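You operate a simulated robot arm through the tools that you are given. There is no shell and no other tool.

The job below is to be done with a simulated robot arm. You get a single attempt, and the scene is never put back.

## Task
Put things in order on the cross belt. At the end: the blue parts box (marked "TIPS 2 mm") from the cross belt stands where the black travel mug stood; the yellow carton stands on top of the red bundle; the black travel mug stands where the brown divider stood; the brown divider stands where the yellow carton stood; the brown card ring from the cross belt stands where the blue parts box stood; whatever was shut is shut again. Leave all else as you found it, and nothing knocked over.
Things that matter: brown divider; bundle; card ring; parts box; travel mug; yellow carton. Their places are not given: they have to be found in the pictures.

The check looks at the end state, three seconds after you hand in, the way a careful person would. Anything else that was tipped, shoved, dropped, spilled or broken makes it a failure.

## Robot
A 6-joint arm with a two-finger parallel gripper, fixed in place. Base frame: the origin is at the foot of the arm, x ahead of it, y to its left, z up; the work surface is at about z = 850. Units: mm, degrees, N and s.
With the tool pointing down near the work surface it reaches from about 240 to 640 mm from the base axis. Its first joint turns from -66.0 to 66.0 degrees. Payload 2.7 kg.
The tool frame sits at the grasp point between the pads (the TCP): z along the fingers, y along the line on which they close. The tips reach 23 mm beyond it. Largest opening 94 mm; finger width 38, thickness 10; the body of the gripper, 54 by 96 mm, starts 39 mm behind the TCP.
Orientation is that of the tool frame in the base frame, as a unit quaternion [w, x, y, z]. With the fingers straight down and closing along the base's y, the tool's x points along the base's -x, its y along +y and its z along -z.

## Interface
- The arm moves only by the tool step_arm. Its argument "steps" is a list of rows, each a list of 7 numbers: the opening in per cent of the stroke, from 0 (shut) to 100 (fully open), then the shift along the tool's x, y, z in mm, then the turn, a rotation vector about the tool's x, y, z in degrees. In form: [[fingers, tx, ty, tz, wx, wy, wz], ...]. A call has 1 to 20 rows; each row shifts and turns the commanded pose from where the row before left it, along the tool's axes as they then stand. Rows are played at 5 a second. More than 50 mm and 8.6 degrees between two rows, or a gripper value outside its range, and nothing of the call is played. Where a pose cannot be reached the arm comes as near as it can. A force on the tool above 40 N (or 10 N above the force at the start of the call, whichever is more), or a blocked arm, ends the call early, and 0.2 s more pass. Each finger travels about 45 mm/s and halts on what it meets, pressing with about 31 N; the grip force reading is that of the motor and also rises with nothing between the fingers. The clock runs only during rows and for 0.2 s after the last one: add rows that do not move to give the fingers time. It gives the time, the measured TCP pose, the force on the tool (base axes), the opening and the grip force at its end, in the units of the frame above (readings bear some noise), with the torque about the TCP (base axes, N m) and any sound that the robot's microphone picked up.
- Cameras (640 x 400 px; columns grow to the right, rows downward): "scene" is fixed at [67.4, -420.7, 1422.9]; the picture's right is [0.86, -0.51, 0.00], its down [-0.21, -0.36, -0.91] and it looks along [0.47, 0.78, -0.41] (base axes); focal length 318 px, centre (320, 200). "wrist" rides on the gripper at [86, 16, -74] in the tool frame; the picture's right is [-0.18, 0.98, 0.00], its down [-0.58, -0.11, -0.81] and it looks along [-0.79, -0.15, 0.59] (tool axes); focal length 243 px, centre (320, 200).
- grab_frame(camera): a new picture of that camera. It takes no simulated time.
- probe_pixels(camera, pixels): there is no depth. For up to 12 entries [column, row, z] of the newest picture of that camera ("zoom" is the newest enlarged one), the place [x, y] in the base frame at which the ray of that pixel passes the height z, good to about 2 mm. It takes no simulated time.
- zoom(camera, box): a new picture of the part [left, top, right, bottom] of that camera's present view, enlarged. It takes no simulated time.
- hand_in(): hands the job in; it is judged then, once.

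Open the gripper and draw the arm clear of the work before you hand the job in, unless the task says otherwise.

The tools are called as a command line: name --pt "numbers of a row" for each row, then --argument value for the rest, lists and objects as JSON in quotes. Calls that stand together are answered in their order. step_arm: Moves the arm, as the interface text tells. Its arguments: {"type":"object","properties":{"steps":{"type":"array","items":{"type":"array","items":{"type":"number"}}}},"required":["steps"]} The other tools are called the same way: grab_frame (camera) takes a picture; probe_pixels (camera, pixels) gives the place at which the rays of pixels pass given heights; zoom (camera, box) takes an enlarged picture of a part of a camera's view; hand_in () hands the job in.

At the start:

```text
time_s: 0.0
eef_pos: [383.2, 247.3, 1107.8]
tool_rot: [0.0, 0.0, 1.0, 0.0]
force: [-0.1, -0.2, 0.3]
moment: [0.0, 0.03, 0.01]
gripper_width: 93.9
grip_force: 0.0
```

scene: 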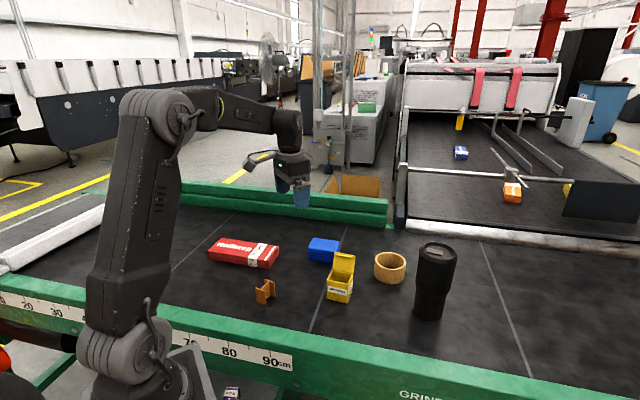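
wrist: 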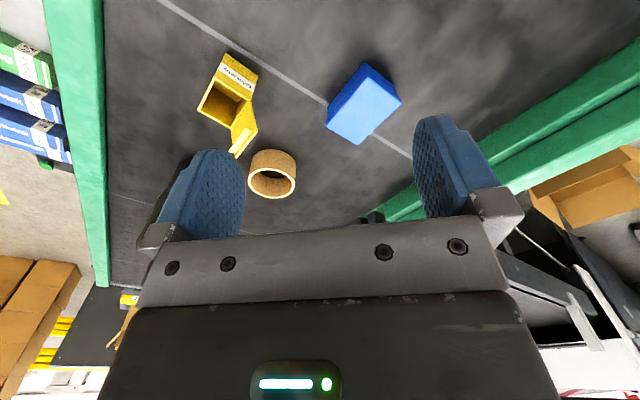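

The scene shows the red bundle (~243,252), blue box (~323,250), yellow carton with open lid (~340,280), brown divider (~265,291), card ring (~390,267) and mug (~435,280). I zoom in to see details.

zoom --camera "scene" --box '[190, 210, 350, 310]'

zoom --camera "scene" --box '[310, 225, 470, 325]'

zoom --camera "wrist" --box '[160, 30, 420, 210]'

```text
4.00 times, centred on (270, 260) of scene
```

zoom: 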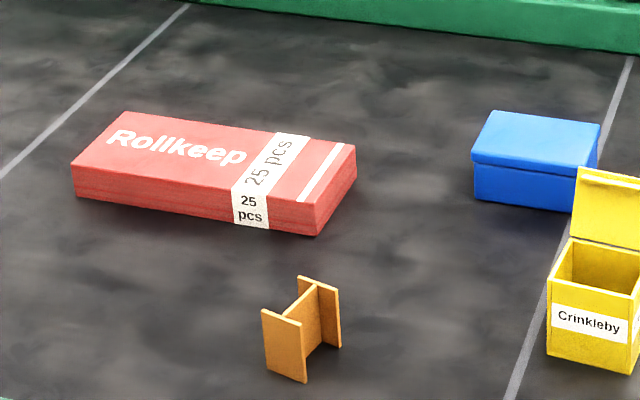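

```text
4.00 times, centred on (390, 275) of scene
```

zoom: 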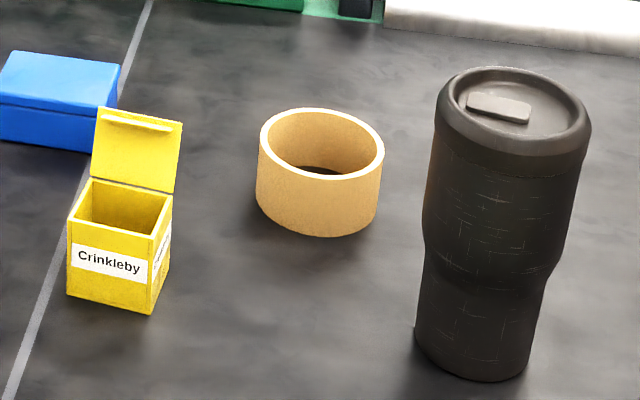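

```text
2.22 times, centred on (290, 120) of wrist
```

zoom: 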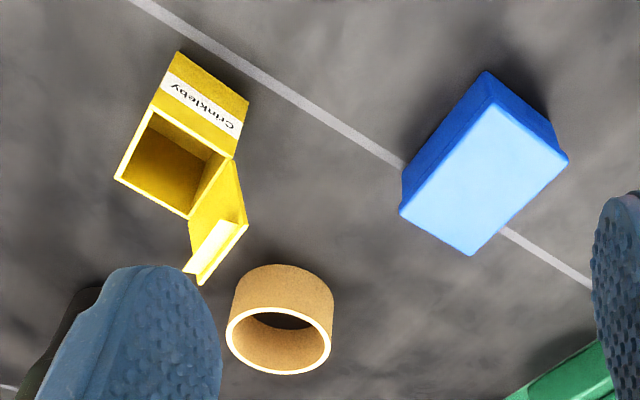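

I probe the key corners and base points at the belt height (z=850) and at guessed top heights.

probe_pixels --camera "scene" --pixels '[[208.5, 258.75, 850], [269.25, 269, 850], [279, 254.5, 850], [256.5, 302.5, 850], [266.5, 305.75, 850], [275.25, 297, 850], [308.75, 259.25, 850], [333, 263, 850], [327, 298.75, 850], [347.5, 303.5, 850], [352, 292, 850], [390, 284.5, 850]]'

probe_pixels --camera "scene" --pixels '[[414, 308, 850], [442, 317, 850], [432.5, 320.5, 850], [374.75, 261.75, 890], [406.25, 262.5, 890], [390.5, 252, 890], [390.5, 270, 890], [327, 279.5, 900], [348.25, 284, 900], [353, 274.25, 900], [333, 269.5, 900], [420, 318, 850]]'

```text
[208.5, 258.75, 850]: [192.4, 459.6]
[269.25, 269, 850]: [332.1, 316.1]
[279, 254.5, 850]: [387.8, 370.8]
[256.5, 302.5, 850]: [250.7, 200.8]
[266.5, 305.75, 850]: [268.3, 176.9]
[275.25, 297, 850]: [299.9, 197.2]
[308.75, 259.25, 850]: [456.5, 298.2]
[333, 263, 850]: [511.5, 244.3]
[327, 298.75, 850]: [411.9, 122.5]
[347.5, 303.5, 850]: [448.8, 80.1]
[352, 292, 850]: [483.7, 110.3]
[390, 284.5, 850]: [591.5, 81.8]
```

```text
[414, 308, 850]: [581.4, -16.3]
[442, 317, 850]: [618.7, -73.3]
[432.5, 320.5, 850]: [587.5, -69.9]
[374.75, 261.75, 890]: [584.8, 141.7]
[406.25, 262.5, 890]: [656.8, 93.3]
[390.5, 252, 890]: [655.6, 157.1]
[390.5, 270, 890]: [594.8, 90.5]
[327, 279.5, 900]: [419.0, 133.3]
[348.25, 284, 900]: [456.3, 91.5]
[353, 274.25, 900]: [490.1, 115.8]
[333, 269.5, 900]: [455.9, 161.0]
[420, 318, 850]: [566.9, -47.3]
```

The carton appears about 56x46x60 mm with its lid standing open on the far side. I'll look at the other belt's lookalikes and the mug region more closely before moving.

zoom --camera "scene" --box '[420, 110, 580, 210]'

zoom --camera "scene" --box '[395, 230, 475, 330]'

zoom --camera "scene" --box '[295, 225, 375, 275]'

zoom --camera "scene" --box '[315, 245, 375, 310]'

zoom --camera "scene" --box '[150, 330, 310, 400]'

```text
4.00 times, centred on (500, 160) of scene
```

zoom: 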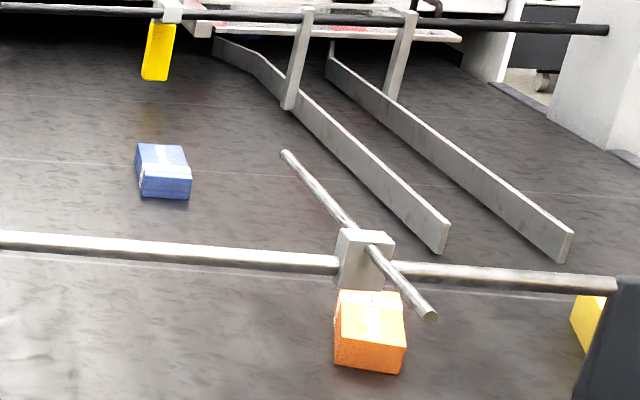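

```text
4.00 times, centred on (435, 280) of scene
```

zoom: 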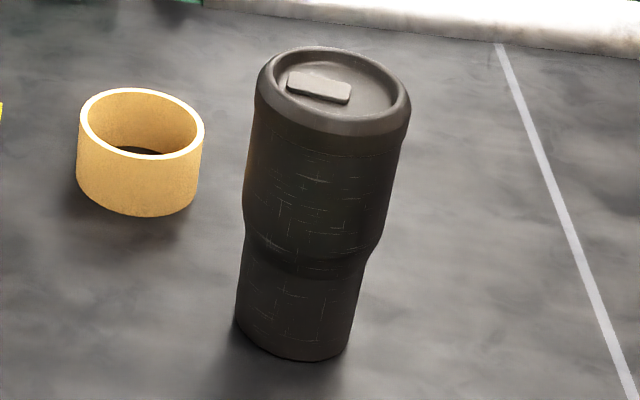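

```text
8.00 times, centred on (335, 250) of scene
```

zoom: 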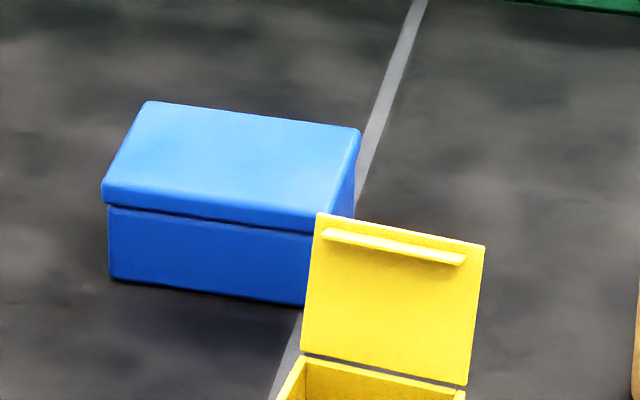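

```text
6.15 times, centred on (345, 278) of scene
```

zoom: 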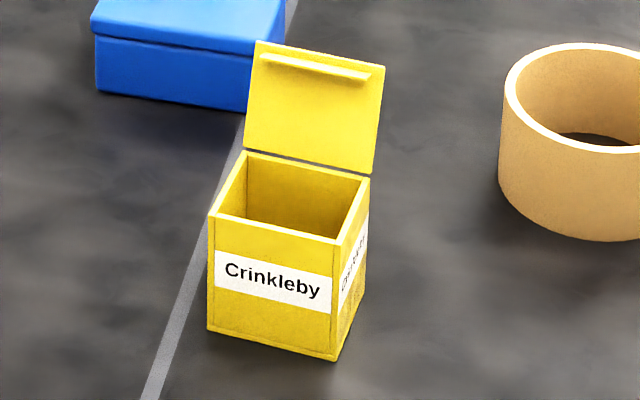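

```text
4.00 times, centred on (230, 365) of scene
```

zoom: 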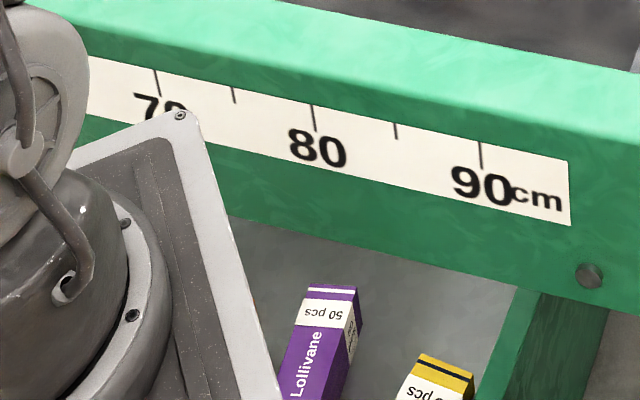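

Lookalikes sit only on the far belt; the cross-belt objects are the near ones. I take a high zoom of the yellow carton (around 340,278) to measure it exactly.

zoom --camera "scene" --box '[292, 250, 388, 310]'

```text
6.67 times, centred on (340, 280) of scene
```

zoom: 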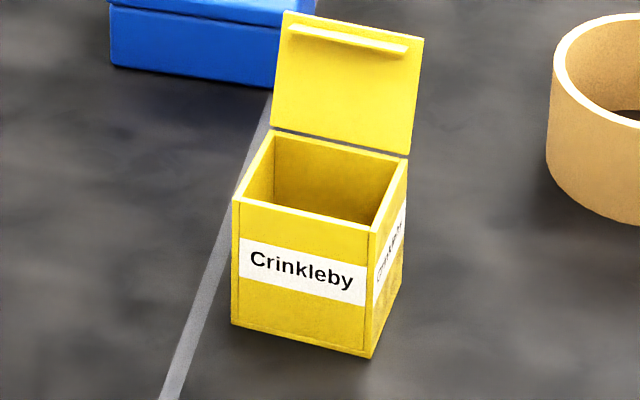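

The carton's base corners show at (231,323), (370,358), (404,285) and top corners at (233,199), (372,232), (407,156), (272,131); the lid top corners at (284,12), (424,40). I probe these.

probe_pixels --camera "zoom" --pixels '[[231, 324, 850], [370, 358, 850], [404, 285, 850], [233, 200, 910], [371, 233, 910], [407, 157, 910], [272, 130, 910], [271, 127, 910], [407, 156, 910], [284, 11, 960], [424, 39, 960], [284, 11, 965]]'

```text
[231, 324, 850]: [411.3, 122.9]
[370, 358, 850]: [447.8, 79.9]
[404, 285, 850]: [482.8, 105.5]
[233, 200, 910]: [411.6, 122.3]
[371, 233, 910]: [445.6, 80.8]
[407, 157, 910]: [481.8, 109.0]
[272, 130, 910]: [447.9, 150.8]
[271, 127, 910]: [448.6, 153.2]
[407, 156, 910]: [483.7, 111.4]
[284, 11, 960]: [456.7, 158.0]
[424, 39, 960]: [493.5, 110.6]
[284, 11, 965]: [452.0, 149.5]
```

Carton: about 55x45x60 mm, centre (447,115.7), sides at -51°/39°, lid rising to ~960 on the far side. Next I measure the red bundle.

zoom --camera "scene" --box '[196, 225, 292, 285]'

```text
6.67 times, centred on (244, 255) of scene
```

zoom: 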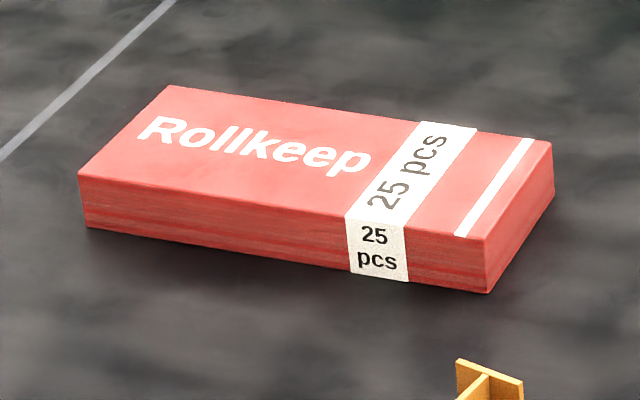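

The bundle's base corners show at (86,226), (487,293), (553,197), top corners at (78,175), (486,238), (552,143), (169,86). I probe these.

probe_pixels --camera "zoom" --pixels '[[86, 227, 850], [487, 293, 850], [553, 197, 850], [79, 176, 880], [486, 239, 880], [552, 143, 880], [169, 86, 880], [79, 176, 878], [486, 239, 878], [552, 143, 878], [169, 86, 878]]'

zoom --camera "scene" --box '[233, 268, 297, 308]'

```text
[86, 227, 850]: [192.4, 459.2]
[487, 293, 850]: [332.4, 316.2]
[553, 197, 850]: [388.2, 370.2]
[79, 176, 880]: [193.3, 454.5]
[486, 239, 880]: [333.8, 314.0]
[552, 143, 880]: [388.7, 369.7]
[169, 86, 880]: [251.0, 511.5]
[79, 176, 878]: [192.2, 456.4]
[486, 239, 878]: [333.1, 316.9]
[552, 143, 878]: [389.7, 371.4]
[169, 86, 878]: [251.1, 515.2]
```

```text
10.00 times, centred on (265, 288) of scene
```

zoom: 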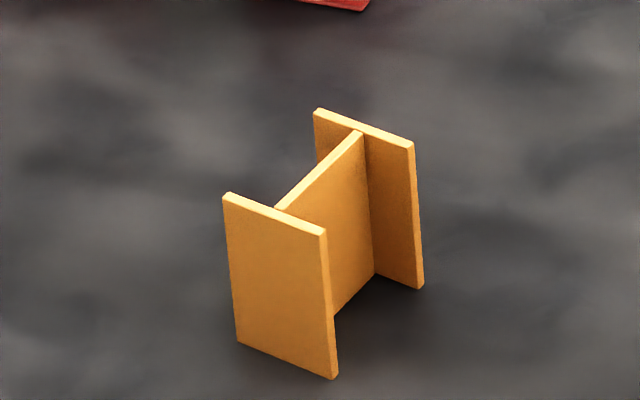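

Bundle centre ≈ (291.5,415), top z ≈ 878, long axis at -45°. Now probing the divider's corners: base (238,344), (334,379), (420,289); tops (223,194), (326,236), (314,109), (414,148).

probe_pixels --camera "zoom" --pixels '[[238, 344, 850], [334, 379, 850], [420, 289, 850], [376, 272, 850], [223, 194, 900], [322, 237, 900], [315, 109, 900], [413, 148, 900], [223, 194, 895], [322, 237, 895], [315, 109, 895], [413, 148, 895]]'

zoom --camera "scene" --box '[300, 230, 364, 270]'

```text
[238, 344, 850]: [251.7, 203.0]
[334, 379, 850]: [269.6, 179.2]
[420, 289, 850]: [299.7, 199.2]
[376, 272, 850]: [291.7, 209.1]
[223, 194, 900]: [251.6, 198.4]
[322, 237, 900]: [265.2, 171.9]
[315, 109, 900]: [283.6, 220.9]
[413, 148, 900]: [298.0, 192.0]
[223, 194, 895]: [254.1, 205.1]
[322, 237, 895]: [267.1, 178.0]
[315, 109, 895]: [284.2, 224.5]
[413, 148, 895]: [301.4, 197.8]
```

```text
10.00 times, centred on (332, 250) of scene
```

zoom: 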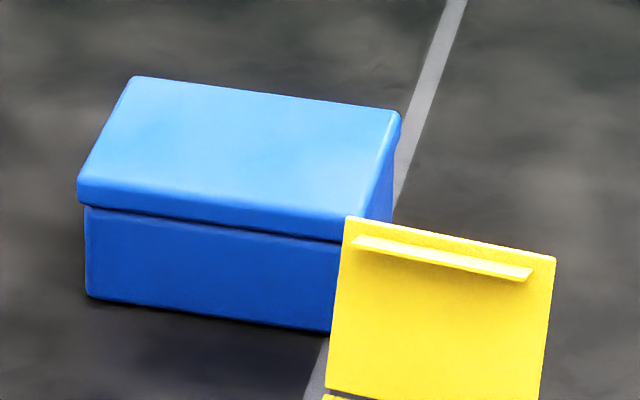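

Divider centre ≈ (276.4,200.7), ~38 mm across its flanges along 32°, ~45 mm tall. Now probing the blue box: base corners (87,297), lid corners (78,180), (135,77), (401,111), lid lower edge (83,204).

probe_pixels --camera "zoom" --pixels '[[87, 297, 850], [330, 332, 850], [78, 182, 895], [135, 77, 895], [401, 112, 895], [78, 205, 885], [86, 207, 885], [393, 222, 850], [78, 182, 898], [135, 77, 898], [401, 112, 898], [345, 218, 895]]'

zoom --camera "scene" --box '[358, 244, 422, 284]'

```text
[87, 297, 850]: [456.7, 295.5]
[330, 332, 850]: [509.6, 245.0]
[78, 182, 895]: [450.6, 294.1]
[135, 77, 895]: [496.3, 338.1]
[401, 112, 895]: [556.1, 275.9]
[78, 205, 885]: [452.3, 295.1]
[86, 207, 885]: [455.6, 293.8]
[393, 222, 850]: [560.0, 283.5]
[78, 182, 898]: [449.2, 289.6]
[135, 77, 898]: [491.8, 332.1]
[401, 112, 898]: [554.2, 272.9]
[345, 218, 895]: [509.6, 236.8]
```

```text
10.00 times, centred on (390, 264) of scene
```

zoom: 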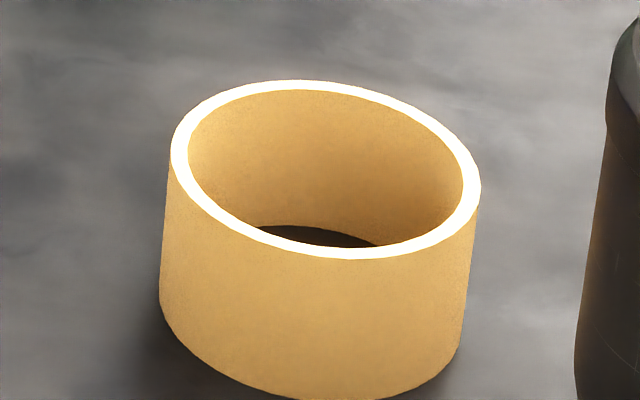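

Blue box has a slightly overhanging lid (~86x63) on axes at about ±45°. Now probing the ring's rim: outer extremes (171,145), (481,190), (300,80), (355,260), inner (188,158), (463,188), at trial heights.

probe_pixels --camera "zoom" --pixels '[[326, 170, 895], [171, 150, 895], [481, 190, 895], [300, 80, 895], [355, 260, 895], [188, 160, 895], [463, 186, 895], [305, 90, 895], [350, 243, 895], [326, 170, 900], [326, 170, 890]]'

zoom --camera "scene" --box '[350, 244, 430, 294]'

```text
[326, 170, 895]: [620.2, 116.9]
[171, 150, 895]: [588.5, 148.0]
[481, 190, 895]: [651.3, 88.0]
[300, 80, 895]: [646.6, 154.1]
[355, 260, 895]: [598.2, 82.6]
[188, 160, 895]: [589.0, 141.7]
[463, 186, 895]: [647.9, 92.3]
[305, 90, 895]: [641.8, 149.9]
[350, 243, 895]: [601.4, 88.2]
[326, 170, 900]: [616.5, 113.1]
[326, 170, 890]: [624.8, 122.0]
```

```text
8.00 times, centred on (390, 269) of scene
```

zoom: 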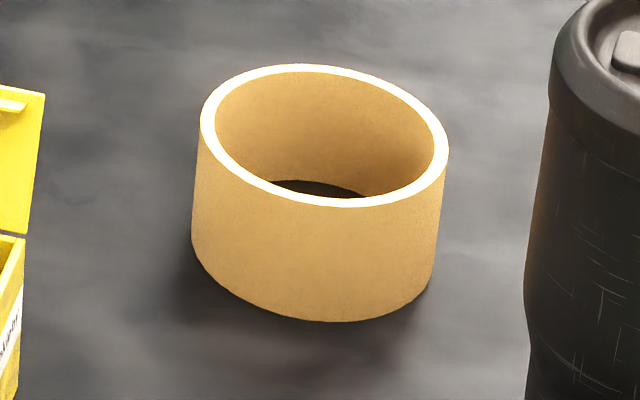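

I probe the ring base (lowest edge about (338,321), sides (192,240), (431,285)) and zoom on the mug base and top.

probe_pixels --camera "zoom" --pixels '[[338, 321, 850], [300, 315, 850], [380, 318, 850], [338, 207, 895], [300, 199, 895], [380, 205, 895], [338, 207, 898], [192, 242, 850], [432, 283, 850], [320, 184, 850]]'

zoom --camera "scene" --box '[387, 275, 483, 335]'

```text
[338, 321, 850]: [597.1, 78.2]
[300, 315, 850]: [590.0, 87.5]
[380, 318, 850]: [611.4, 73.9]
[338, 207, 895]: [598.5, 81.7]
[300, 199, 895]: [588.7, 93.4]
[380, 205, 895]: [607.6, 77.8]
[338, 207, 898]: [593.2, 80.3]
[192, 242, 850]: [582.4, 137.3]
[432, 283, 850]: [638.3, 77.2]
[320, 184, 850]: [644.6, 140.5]
```

```text
6.67 times, centred on (435, 305) of scene
```

zoom: 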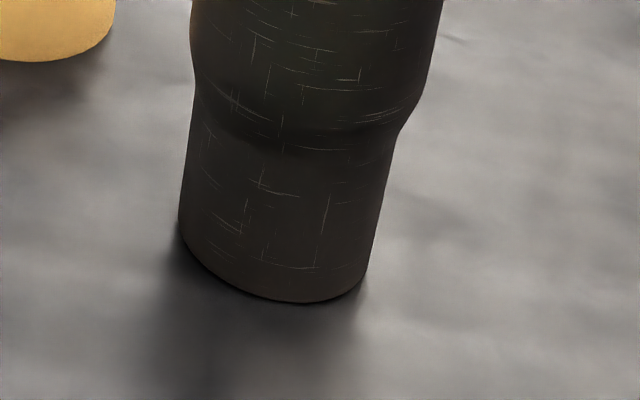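

Ring centre ≈ (620,116), outer diameter ~86, height ~46. Now probing the mug base arc (179,228), (210,270), (250,294), (305,303), (345,294), (366,275) on the belt.

probe_pixels --camera "zoom" --pixels '[[180, 233, 850], [210, 270, 850], [250, 293, 850], [280, 301, 850], [305, 303, 850], [345, 294, 850], [364, 280, 850]]'

zoom --camera "scene" --box '[387, 233, 483, 293]'

```text
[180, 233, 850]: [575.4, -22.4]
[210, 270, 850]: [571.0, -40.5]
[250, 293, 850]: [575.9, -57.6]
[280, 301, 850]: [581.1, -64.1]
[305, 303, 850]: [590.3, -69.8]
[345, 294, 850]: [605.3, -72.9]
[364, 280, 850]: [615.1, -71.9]
```

```text
6.67 times, centred on (435, 263) of scene
```

zoom: 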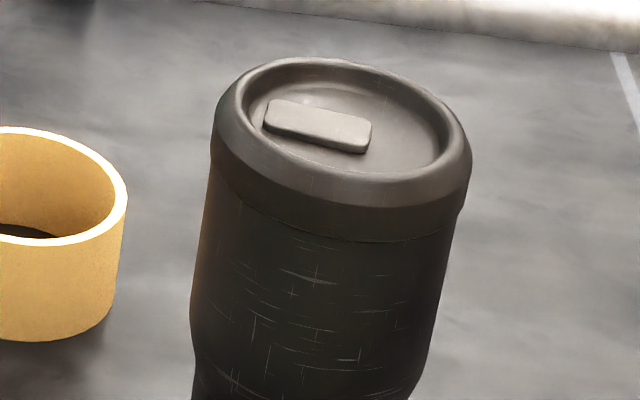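

Mug base fits a circle at ≈ (604,-39), radius ~34. Now probing the mug lid's extents to find its height and diameters.

probe_pixels --camera "zoom" --pixels '[[345, 120, 1020], [345, 120, 1030], [345, 120, 1040], [345, 120, 1050], [222, 110, 1035], [468, 140, 1035], [212, 165, 1020], [470, 190, 1020], [205, 195, 1010], [458, 220, 1010], [190, 320, 960], [437, 330, 960]]'

```text
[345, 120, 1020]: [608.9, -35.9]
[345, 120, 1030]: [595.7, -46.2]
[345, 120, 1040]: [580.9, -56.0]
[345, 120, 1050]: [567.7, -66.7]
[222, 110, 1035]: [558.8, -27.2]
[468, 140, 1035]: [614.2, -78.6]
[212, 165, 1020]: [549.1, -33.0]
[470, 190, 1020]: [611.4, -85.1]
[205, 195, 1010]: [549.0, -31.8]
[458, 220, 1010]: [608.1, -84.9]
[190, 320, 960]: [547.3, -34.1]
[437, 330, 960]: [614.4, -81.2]
```

The mug is ~174 mm tall, ~87 mm across the top, ~68 at the base. I begin with the yellow carton: I move over it and turn the tool so the fingers will close along its 55 mm side with the camera away from the lid.

step_arm --pt "100 -13.6 -34.8 10 0 0 0" --pt "100 -13.6 -34.8 10 0 0 0" --pt "100 -13.6 -34.8 10 0 0 0" --pt "100 -13.6 -34.8 10 0 0 0" --pt "100 0 0 0 0 0 -7.76" --pt "100 0 0 0 0 0 -7.76" --pt "100 0 0 0 0 0 -7.76" --pt "100 0 0 0 0 0 -7.76" --pt "100 0 0 0 0 0 -7.76" --pt "100 0 0 0 0 0 0"

```text
time_s: 2.2
eef_pos: [438.1, 105.1, 1068.0]
tool_rot: [-0.001, -0.333, 0.943, 0.0]
force: [-0.1, 0.2, 0.2]
moment: [-0.03, 0.02, -0.01]
gripper_width: 94.1
grip_force: 0.1
```

The tool reads (438.1,105.1,1068) with the right yaw. I look with both cameras.

grab_frame --camera "wrist"

grab_frame --camera "scene"

```text
taken
```

wrist: 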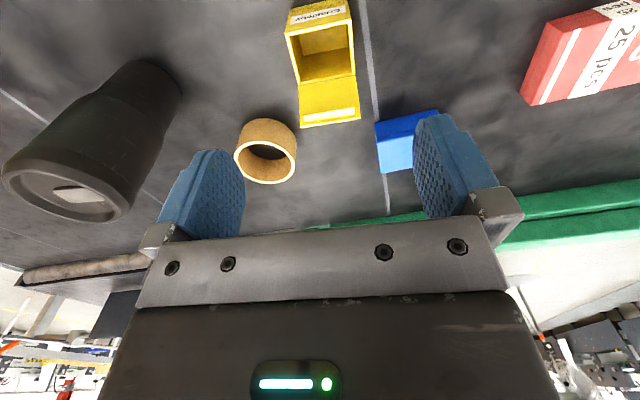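

```text
taken
```

scene: 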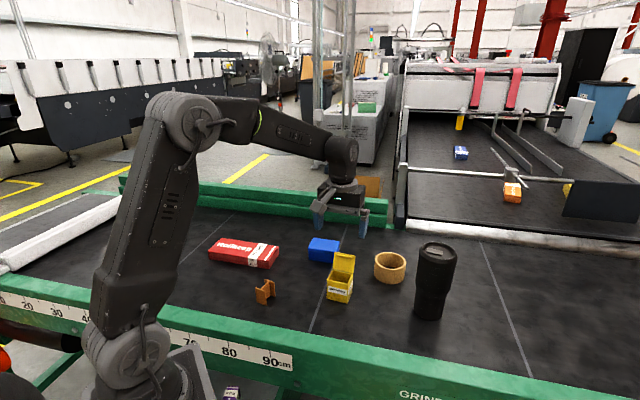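

I zoom the wrist view on the carton (325,60) and re-read the pose with a null row.

zoom --camera "wrist" --box '[260, 0, 440, 130]'

step_arm --pt "100 0 0 0 0 0 0"

```text
3.08 times, centred on (350, 65) of wrist
```

zoom: 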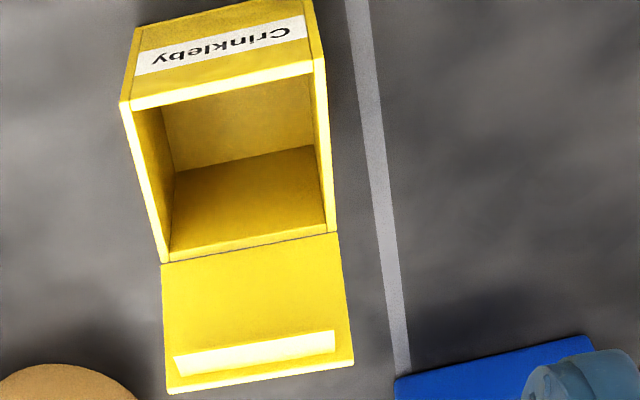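

```text
time_s: 2.6
eef_pos: [438.1, 106.1, 1069.2]
tool_rot: [0.0, -0.331, 0.943, 0.0]
force: [0.1, 0.3, -1.2]
moment: [0.0, 0.01, -0.02]
gripper_width: 94.3
grip_force: 0.0
```

The carton is empty with its lid standing open. I probe its rim corners (z 910) and lid end (z 955–962) from this view to cross-check the measurement.

probe_pixels --camera "zoom" --pixels '[[120, 104, 910], [326, 61, 910], [336, 233, 910], [163, 263, 910], [168, 393, 960], [353, 362, 960], [168, 393, 950], [353, 362, 950], [172, 357, 955], [335, 331, 955]]'

```text
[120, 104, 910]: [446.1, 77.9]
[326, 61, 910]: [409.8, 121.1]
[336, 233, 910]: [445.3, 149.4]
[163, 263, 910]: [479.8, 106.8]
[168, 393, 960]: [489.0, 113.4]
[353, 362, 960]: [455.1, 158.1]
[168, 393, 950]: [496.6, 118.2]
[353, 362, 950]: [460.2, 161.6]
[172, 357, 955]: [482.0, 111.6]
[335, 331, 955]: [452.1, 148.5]
```

Both cameras agree within ~2 mm, and the TCP sits ~11 mm to the front of the carton centre, clear of the lid. I descend to z≈898 with the fingers open.

step_arm --pt "100 0 0 34 0 0 0" --pt "100 0 0 34 0 0 0" --pt "100 0 0 34 0 0 0" --pt "100 0 0 34 0 0 0" --pt "100 0 0 17 0 0 0" --pt "100 0 0 17 0 0 0" --pt "100 0 0 0 0 0 0"

zoom --camera "scene" --box '[284, 220, 412, 300]'

grab_frame --camera "wrist"

```text
time_s: 4.2
eef_pos: [438.4, 107.5, 898.4]
tool_rot: [0.0, -0.332, 0.943, 0.0]
force: [0.1, -0.2, -0.2]
moment: [0.04, 0.02, -0.02]
gripper_width: 94.0
grip_force: 0.1
```

```text
5.00 times, centred on (348, 260) of scene
```

zoom: 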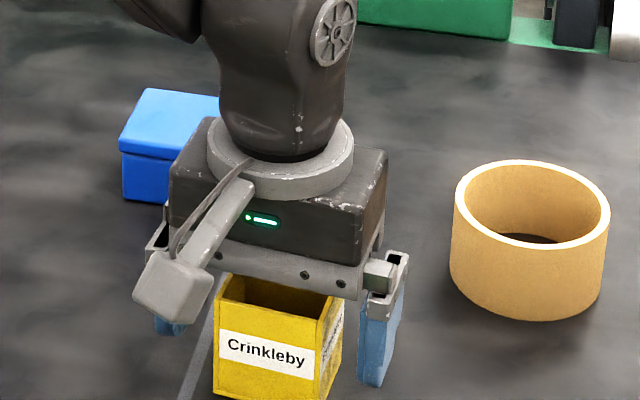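

```text
taken
```

wrist: 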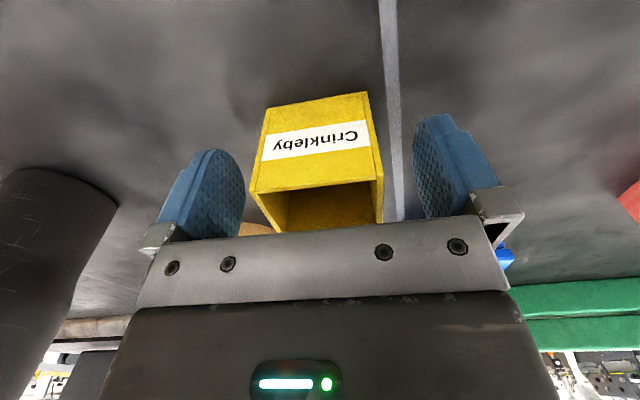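

The carton stands between the open fingers and the lid isn't touched. I close slowly on its sides.

step_arm --pt "75 0 0 0 0 0 0" --pt "65 0 0 0 0 0 0" --pt "60 0 0 0 0 0 0" --pt "50 0 0 0 0 0 0" --pt "45 0 0 0 0 0 0" --pt "45 0 0 0 0 0 0"

grab_frame --camera "wrist"

```text
time_s: 5.6
eef_pos: [438.8, 107.6, 900.0]
tool_rot: [0.0, -0.333, 0.943, 0.001]
force: [0.3, 0.3, 0.1]
moment: [-0.05, 0.01, 0.0]
gripper_width: 54.8
grip_force: 31.5
```

```text
taken
```

wrist: 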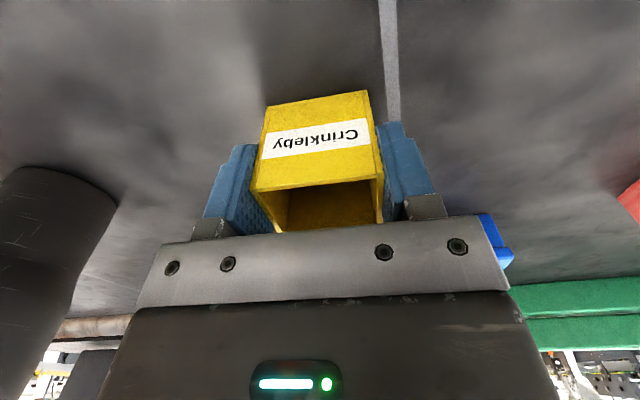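

Gripped at 54.8 mm with 31.5 N. I lift gently and check the lid and carton in the pictures.

step_arm --pt "45 0 0 -5 0 0 0" --pt "45 0 0 -10 0 0 0" --pt "45 0 0 -15 0 0 0" --pt "45 0 0 -20 0 0 0" --pt "45 0 0 -20 0 0 0" --pt "45 0 0 -15 0 0 0" --pt "45 0 0 -5 0 0 0"

zoom --camera "scene" --box '[268, 180, 428, 280]'

```text
time_s: 7.2
eef_pos: [437.7, 107.8, 988.1]
tool_rot: [0.0, -0.332, 0.943, 0.0]
force: [0.0, -0.6, -0.3]
moment: [-0.02, 0.0, 0.0]
gripper_width: 54.8
grip_force: 30.7
```

```text
4.00 times, centred on (348, 230) of scene
```

zoom: 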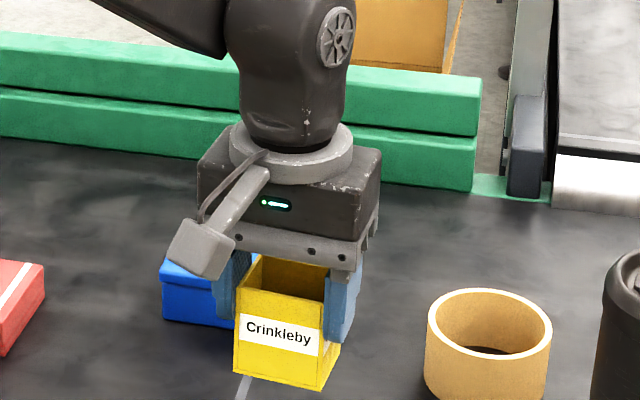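

The carton is held level. I carry it at this height to above the bundle centre, in small rows of ~20 mm.

step_arm --pt "45 -2 10 0 0 0 0" --pt "45 -4 19.5 0 0 0 0" --pt "45 -4 19.5 0 0 0 0" --pt "45 -4 19.5 0 0 0 0" --pt "45 -4 19.5 0 0 0 0" --pt "45 -4 19.5 0 0 0 0" --pt "45 -4 19.5 0 0 0 0" --pt "45 -4 19.5 0 0 0 0" --pt "45 -4 19.5 0 0 0 0" --pt "45 -4 19.5 0 0 0 0" --pt "45 -4 19.5 0 0 0 0" --pt "45 -4 19.5 0 0 0 0" --pt "45 -4 19.5 0 0 0 0" --pt "45 -4 19.5 0 0 0 0" --pt "45 -4 19.5 0 0 0 0" --pt "45 -4 19.5 0 0 0 0" --pt "45 -4 19.5 0 0 0 0" --pt "45 -2 9 0 0 0 0" --pt "45 0 0 0 0 0 0"

grab_frame --camera "scene"

grab_frame --camera "wrist"

```text
time_s: 11.2
eef_pos: [281.6, 408.5, 988.2]
tool_rot: [-0.001, -0.332, 0.943, 0.0]
force: [1.2, -0.8, 0.1]
moment: [0.03, 0.0, -0.01]
gripper_width: 54.9
grip_force: 31.0
```

```text
taken
```

scene: 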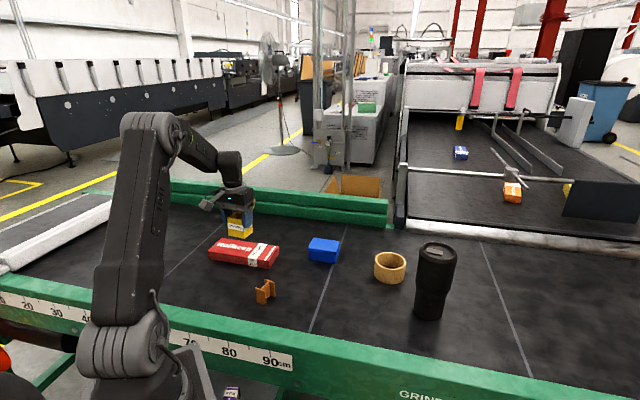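

```text
taken
```

wrist: 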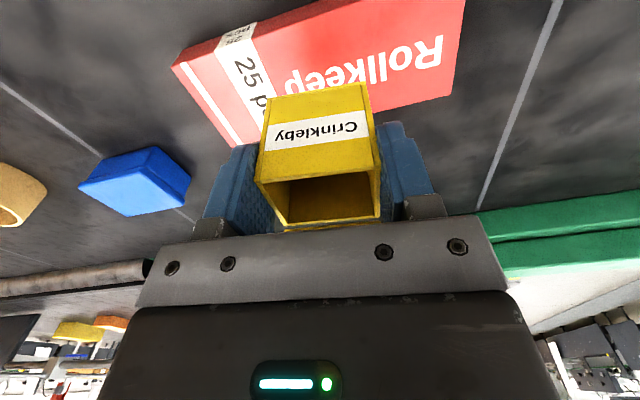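

The carton hangs above the bundle at TCP (281.6,408.5). I lower to just above the bundle's top (878), expecting contact at TCP z≈928.

step_arm --pt "45 -1 0 15 0 0 0" --pt "45 -1 0 15 0 0 0" --pt "45 0 0 13 0 0 0" --pt "45 0 0 10 0 0 0" --pt "45 0 0 3 0 0 0" --pt "45 0 0 0 0 0 0"

zoom --camera "scene" --box '[180, 195, 308, 275]'

```text
time_s: 12.6
eef_pos: [286.1, 409.9, 933.9]
tool_rot: [0.004, -0.332, 0.943, 0.003]
force: [-3.8, -5.3, 26.7]
moment: [0.23, -0.43, -0.06]
gripper_width: 54.7
grip_force: 31.0
```

```text
5.00 times, centred on (244, 235) of scene
```

zoom: 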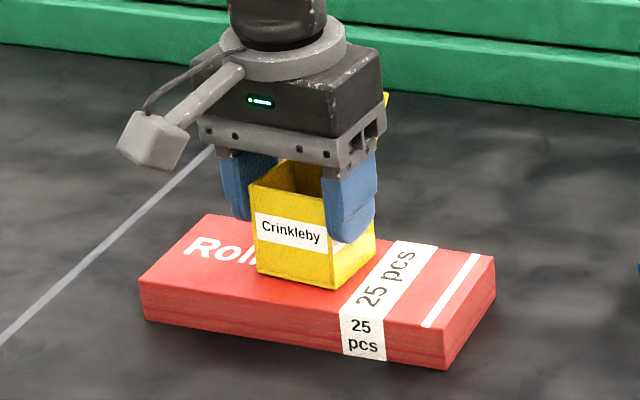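

Contact already: 26.7 N upward at z≈934, so the bundle's top is slightly higher than estimated. I back up by small steps to relieve the force.

step_arm --pt "45 0 0 -1.5 0 0 0" --pt "45 0 0 0 0 0 0"

```text
time_s: 13.2
eef_pos: [285.1, 409.9, 934.0]
tool_rot: [0.001, -0.332, 0.943, 0.002]
force: [5.7, 4.4, 14.5]
moment: [0.53, -0.58, 0.0]
gripper_width: 54.7
grip_force: 30.6
```

Force is down to 14.5 N; I raise another 1 mm.

step_arm --pt "45 0 0 -1 0 0 0" --pt "45 0 0 0 0 0 0"

zoom --camera "scene" --box '[212, 215, 276, 255]'

grab_frame --camera "wrist"

```text
time_s: 13.8
eef_pos: [284.0, 407.1, 934.8]
tool_rot: [-0.001, -0.331, 0.944, -0.001]
force: [1.8, 1.6, 7.8]
moment: [0.24, -0.27, -0.02]
gripper_width: 54.9
grip_force: 31.1
```

```text
10.00 times, centred on (244, 235) of scene
```

zoom: 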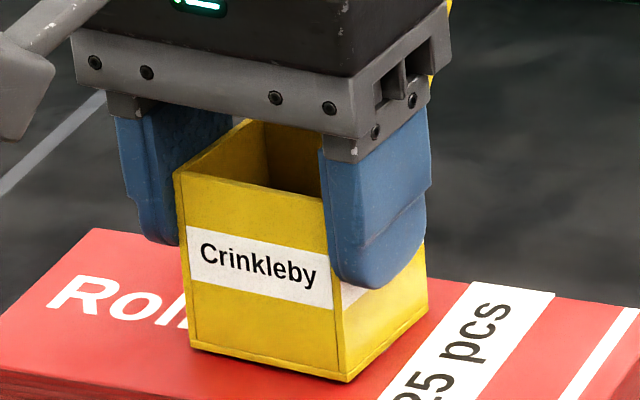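

```text
taken
```

wrist: 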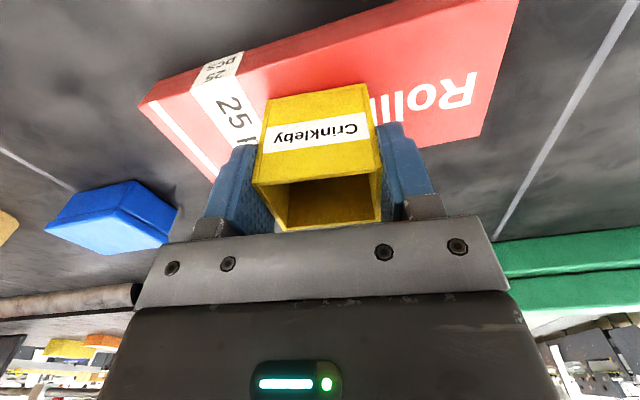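

Contact is at the carton's rear edge (about 31 mm behind the TCP) with 7.8 N; it is essentially seated. I ease 0.7 mm and open the fingers slowly.

step_arm --pt "45 0 0 -0.7 0 0 0" --pt "58 0 0 0 0 0 0" --pt "62 0 0 0 0 0 0" --pt "68 0 0 0 0 0 0" --pt "78 0 0 0 0 0 0" --pt "88 0 0 0 0 0 0" --pt "98 0 0 0 0 0 0" --pt "98 0 0 0 0 0 0"

zoom --camera "scene" --box '[196, 205, 292, 265]'

grab_frame --camera "wrist"

```text
time_s: 15.6
eef_pos: [285.0, 410.1, 936.5]
tool_rot: [0.0, -0.332, 0.943, -0.001]
force: [-0.8, 0.8, -0.5]
moment: [0.02, 0.01, 0.02]
gripper_width: 92.1
grip_force: 0.0
```

```text
6.67 times, centred on (244, 235) of scene
```

zoom: 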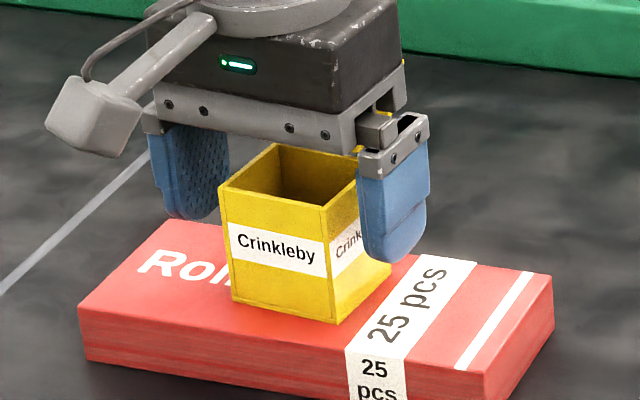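

```text
taken
```

wrist: 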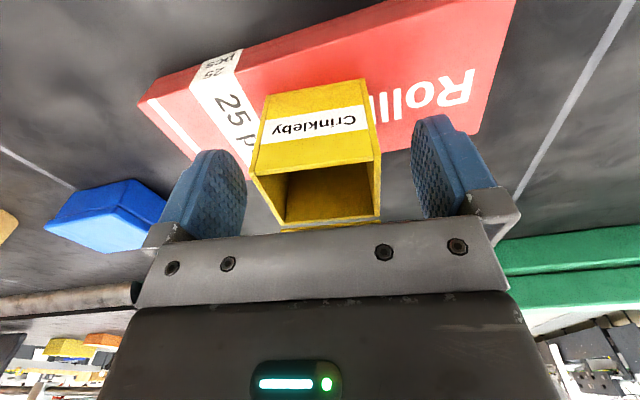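

The carton stands on the bundle and the fingers are clear. I raise the gripper straight up and check.

step_arm --pt "98 0 0 -8 0 0 0" --pt "98 0 0 -15 0 0 0" --pt "98 0 0 -25 0 0 0" --pt "98 0 0 -35 0 0 0" --pt "98 0 0 -40 0 0 0" --pt "98 0 0 0 0 0 0"

zoom --camera "scene" --box '[196, 205, 292, 265]'

grab_frame --camera "wrist"

```text
time_s: 17.0
eef_pos: [282.7, 409.9, 1059.4]
tool_rot: [0.001, -0.332, 0.943, 0.0]
force: [0.7, -0.4, -0.6]
moment: [0.0, -0.01, 0.01]
gripper_width: 92.1
grip_force: 0.1
```

```text
6.67 times, centred on (244, 235) of scene
```

zoom: 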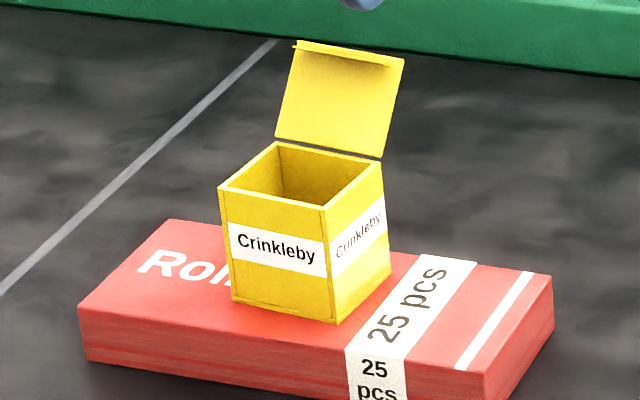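

```text
taken
```

wrist: 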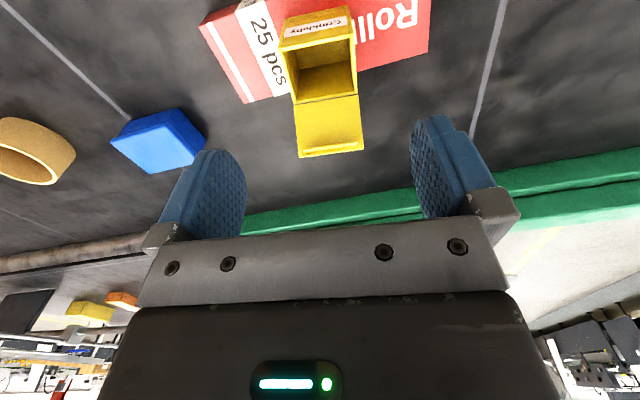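

The bundle is unmoved and the carton stands upright with its lid open. I zoom once more to check that it sits flat and measure where it stands.

zoom --camera "scene" --box '[220, 205, 268, 265]'

zoom --camera "wrist" --box '[250, 0, 410, 160]'

```text
6.67 times, centred on (244, 235) of scene
```

zoom: 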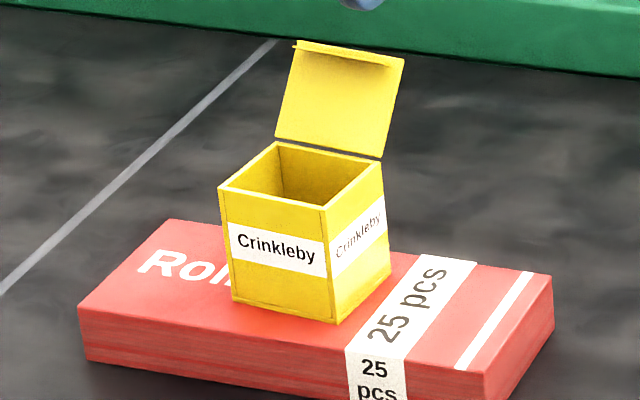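

```text
2.50 times, centred on (330, 80) of wrist
```

zoom: 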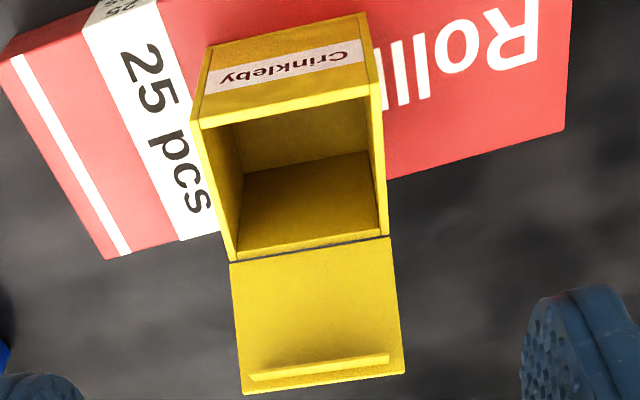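

I probe the carton's base corners (233,300), (336,323), (390,268) to verify it is centred on the bundle.

probe_pixels --camera "zoom" --pixels '[[196, 122, 940], [370, 85, 940], [387, 236, 940], [232, 261, 940], [243, 393, 985], [405, 372, 985]]'

probe_pixels --camera "scene" --pixels '[[230.95, 250, 879], [246.4, 253.45, 879], [254.5, 245.2, 879], [229, 233.05, 939], [244.9, 236.05, 939], [253.45, 229.75, 939], [237.55, 226.3, 939]]'

```text
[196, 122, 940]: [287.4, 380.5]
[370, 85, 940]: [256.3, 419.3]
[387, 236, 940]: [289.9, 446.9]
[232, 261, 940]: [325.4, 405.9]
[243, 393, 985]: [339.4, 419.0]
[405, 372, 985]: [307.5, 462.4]
```

```text
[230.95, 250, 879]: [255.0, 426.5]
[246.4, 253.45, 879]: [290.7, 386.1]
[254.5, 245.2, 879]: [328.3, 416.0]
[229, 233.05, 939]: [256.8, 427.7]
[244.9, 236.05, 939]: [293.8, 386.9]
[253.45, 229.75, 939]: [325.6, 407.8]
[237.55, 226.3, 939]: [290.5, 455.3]
```

The carton is centred on the bundle within a few mm. Next is the brown divider at (276,201): I move above it and turn the tool by +96° so the fingers close along its 32.6° axis.

step_arm --pt "98 27.2 -31.8 0 0 0 0" --pt "98 27.2 -31.8 0 0 0 0" --pt "98 27.2 -31.8 8 0 0 0" --pt "98 27.2 -31.8 10 0 0 0" --pt "98 27.2 -31.8 10 0 0 0" --pt "98 0 0 0 0 0 8.02" --pt "98 0 0 0 0 0 8.02" --pt "98 0 0 0 0 0 8.02" --pt "98 0 0 0 0 0 8.02" --pt "98 0 0 0 0 0 8.02" --pt "98 0 0 0 0 0 8.02" --pt "98 0 0 0 0 0 8.02" --pt "98 0 0 0 0 0 8.02" --pt "98 0 0 0 0 0 8.02" --pt "98 0 0 0 0 0 8.02" --pt "98 0 0 0 0 0 8.02" --pt "98 0 0 0 0 0 8.02" --pt "98 0 0 0 0 0 0"

grab_frame --camera "wrist"

grab_frame --camera "scene"

```text
time_s: 20.8
eef_pos: [278.6, 200.2, 1030.3]
tool_rot: [0.0, 0.483, 0.876, 0.0]
force: [-0.2, 0.0, -0.8]
moment: [-0.03, -0.01, -0.01]
gripper_width: 91.9
grip_force: 0.0
```

```text
taken
```

wrist: 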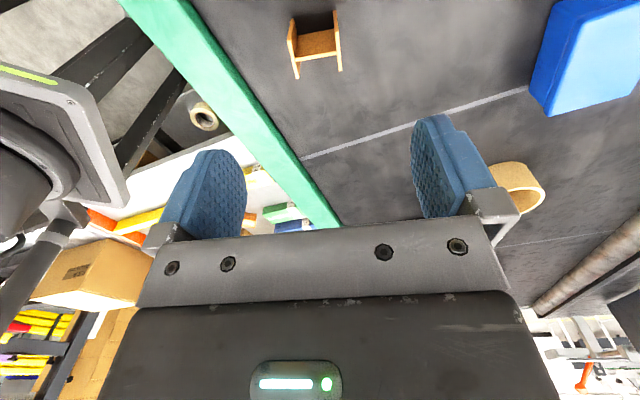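

```text
taken
```

scene: 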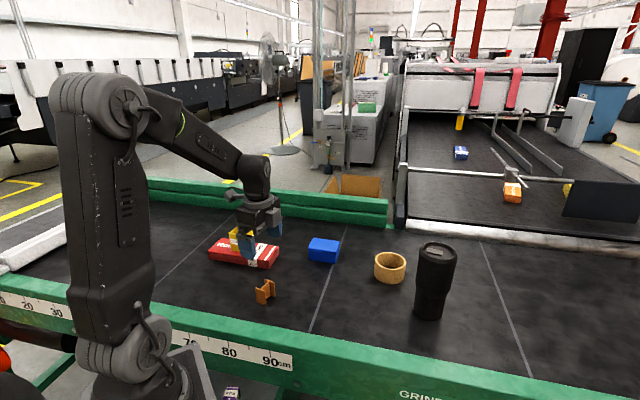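

The divider shows at (315,45) in the wrist view, well oriented. I zoom on it to measure.

zoom --camera "wrist" --box '[267, 5, 363, 90]'

```text
4.71 times, centred on (315, 48) of wrist
```

zoom: 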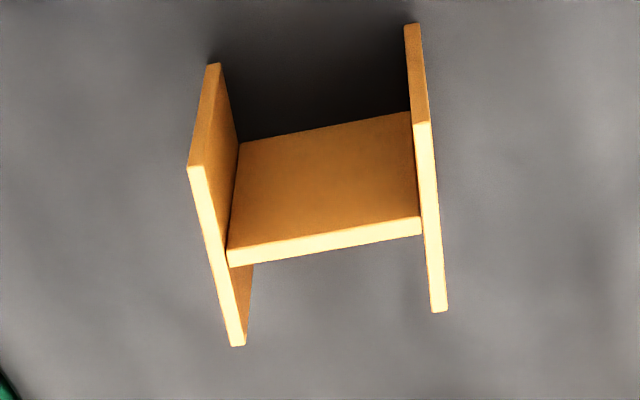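

The tops of the flanges run (188,168)–(236,347) outer-left and (430,122)–(447,312) outer-right; bases at (208,65) and (418,25). I probe those at z 895 and 850.

probe_pixels --camera "zoom" --pixels '[[188, 168, 895], [231, 346, 895], [430, 123, 895], [447, 312, 895], [206, 66, 850], [418, 25, 850], [403, 26, 850]]'

```text
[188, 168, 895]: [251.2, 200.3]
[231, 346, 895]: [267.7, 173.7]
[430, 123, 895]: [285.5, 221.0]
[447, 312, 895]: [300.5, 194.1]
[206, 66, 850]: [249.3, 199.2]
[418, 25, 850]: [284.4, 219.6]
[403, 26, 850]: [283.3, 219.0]
```

Both views place the divider at ≈ (276.3,199), 39 mm across. I shift 2.5 mm along the closing axis and descend to z≈880.

step_arm --pt "80 0 -2.5 40 0 0 0" --pt "80 0 0 40 0 0 0" --pt "80 0 0 35 0 0 0" --pt "80 0 0 20 0 0 0" --pt "80 0 0 15 0 0 0" --pt "80 0 0 0 0 0 0"

grab_frame --camera "wrist"

zoom --camera "scene" --box '[200, 240, 328, 320]'

```text
time_s: 22.2
eef_pos: [276.2, 197.6, 880.4]
tool_rot: [0.0, 0.481, 0.877, 0.0]
force: [0.5, -0.4, -0.7]
moment: [0.01, 0.01, -0.01]
gripper_width: 75.2
grip_force: 0.1
```

```text
taken
```

wrist: 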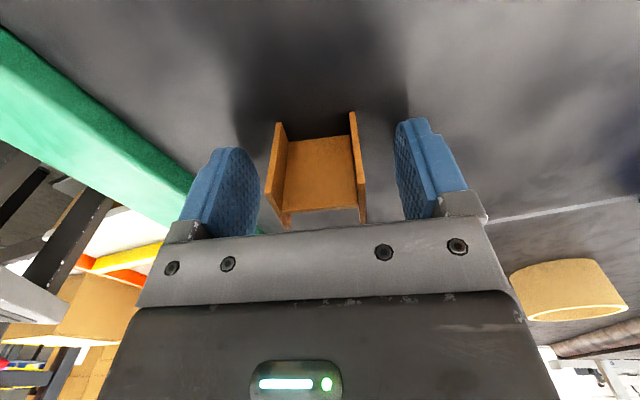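

```text
5.00 times, centred on (264, 280) of scene
```

zoom: 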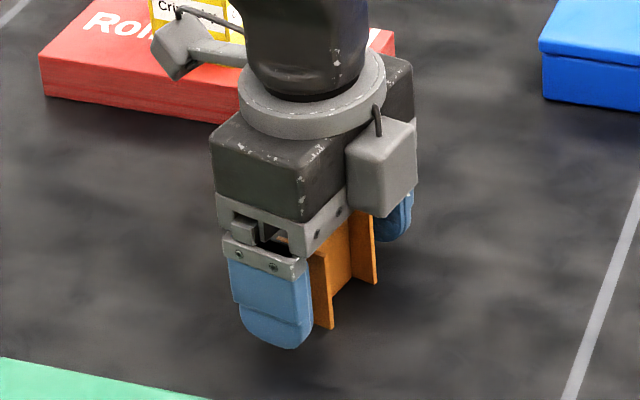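

The divider sits centred between the fingers. I close on its flanges.

step_arm --pt "65 0 0 0 0 0 0" --pt "55 0 0 0 0 0 0" --pt "45 0 0 0 0 0 0" --pt "38 0 0 0 0 0 0" --pt "32 0 0 0 0 0 0" --pt "32 0 0 0 0 0 0"

grab_frame --camera "wrist"

```text
time_s: 23.6
eef_pos: [276.0, 197.4, 880.5]
tool_rot: [0.0, 0.48, 0.877, 0.0]
force: [0.2, -0.9, 0.4]
moment: [-0.02, 0.02, 0.05]
gripper_width: 38.4
grip_force: 30.8
```

```text
taken
```

wrist: 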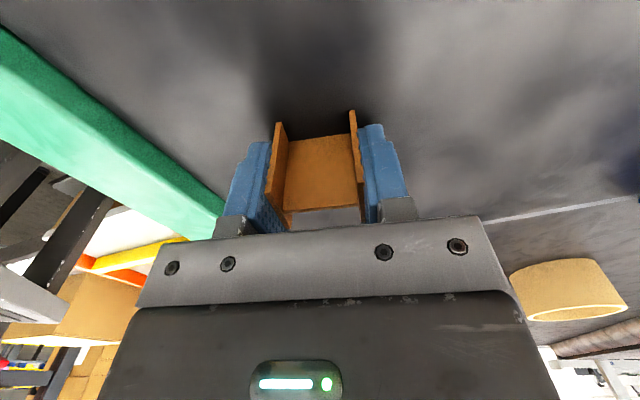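

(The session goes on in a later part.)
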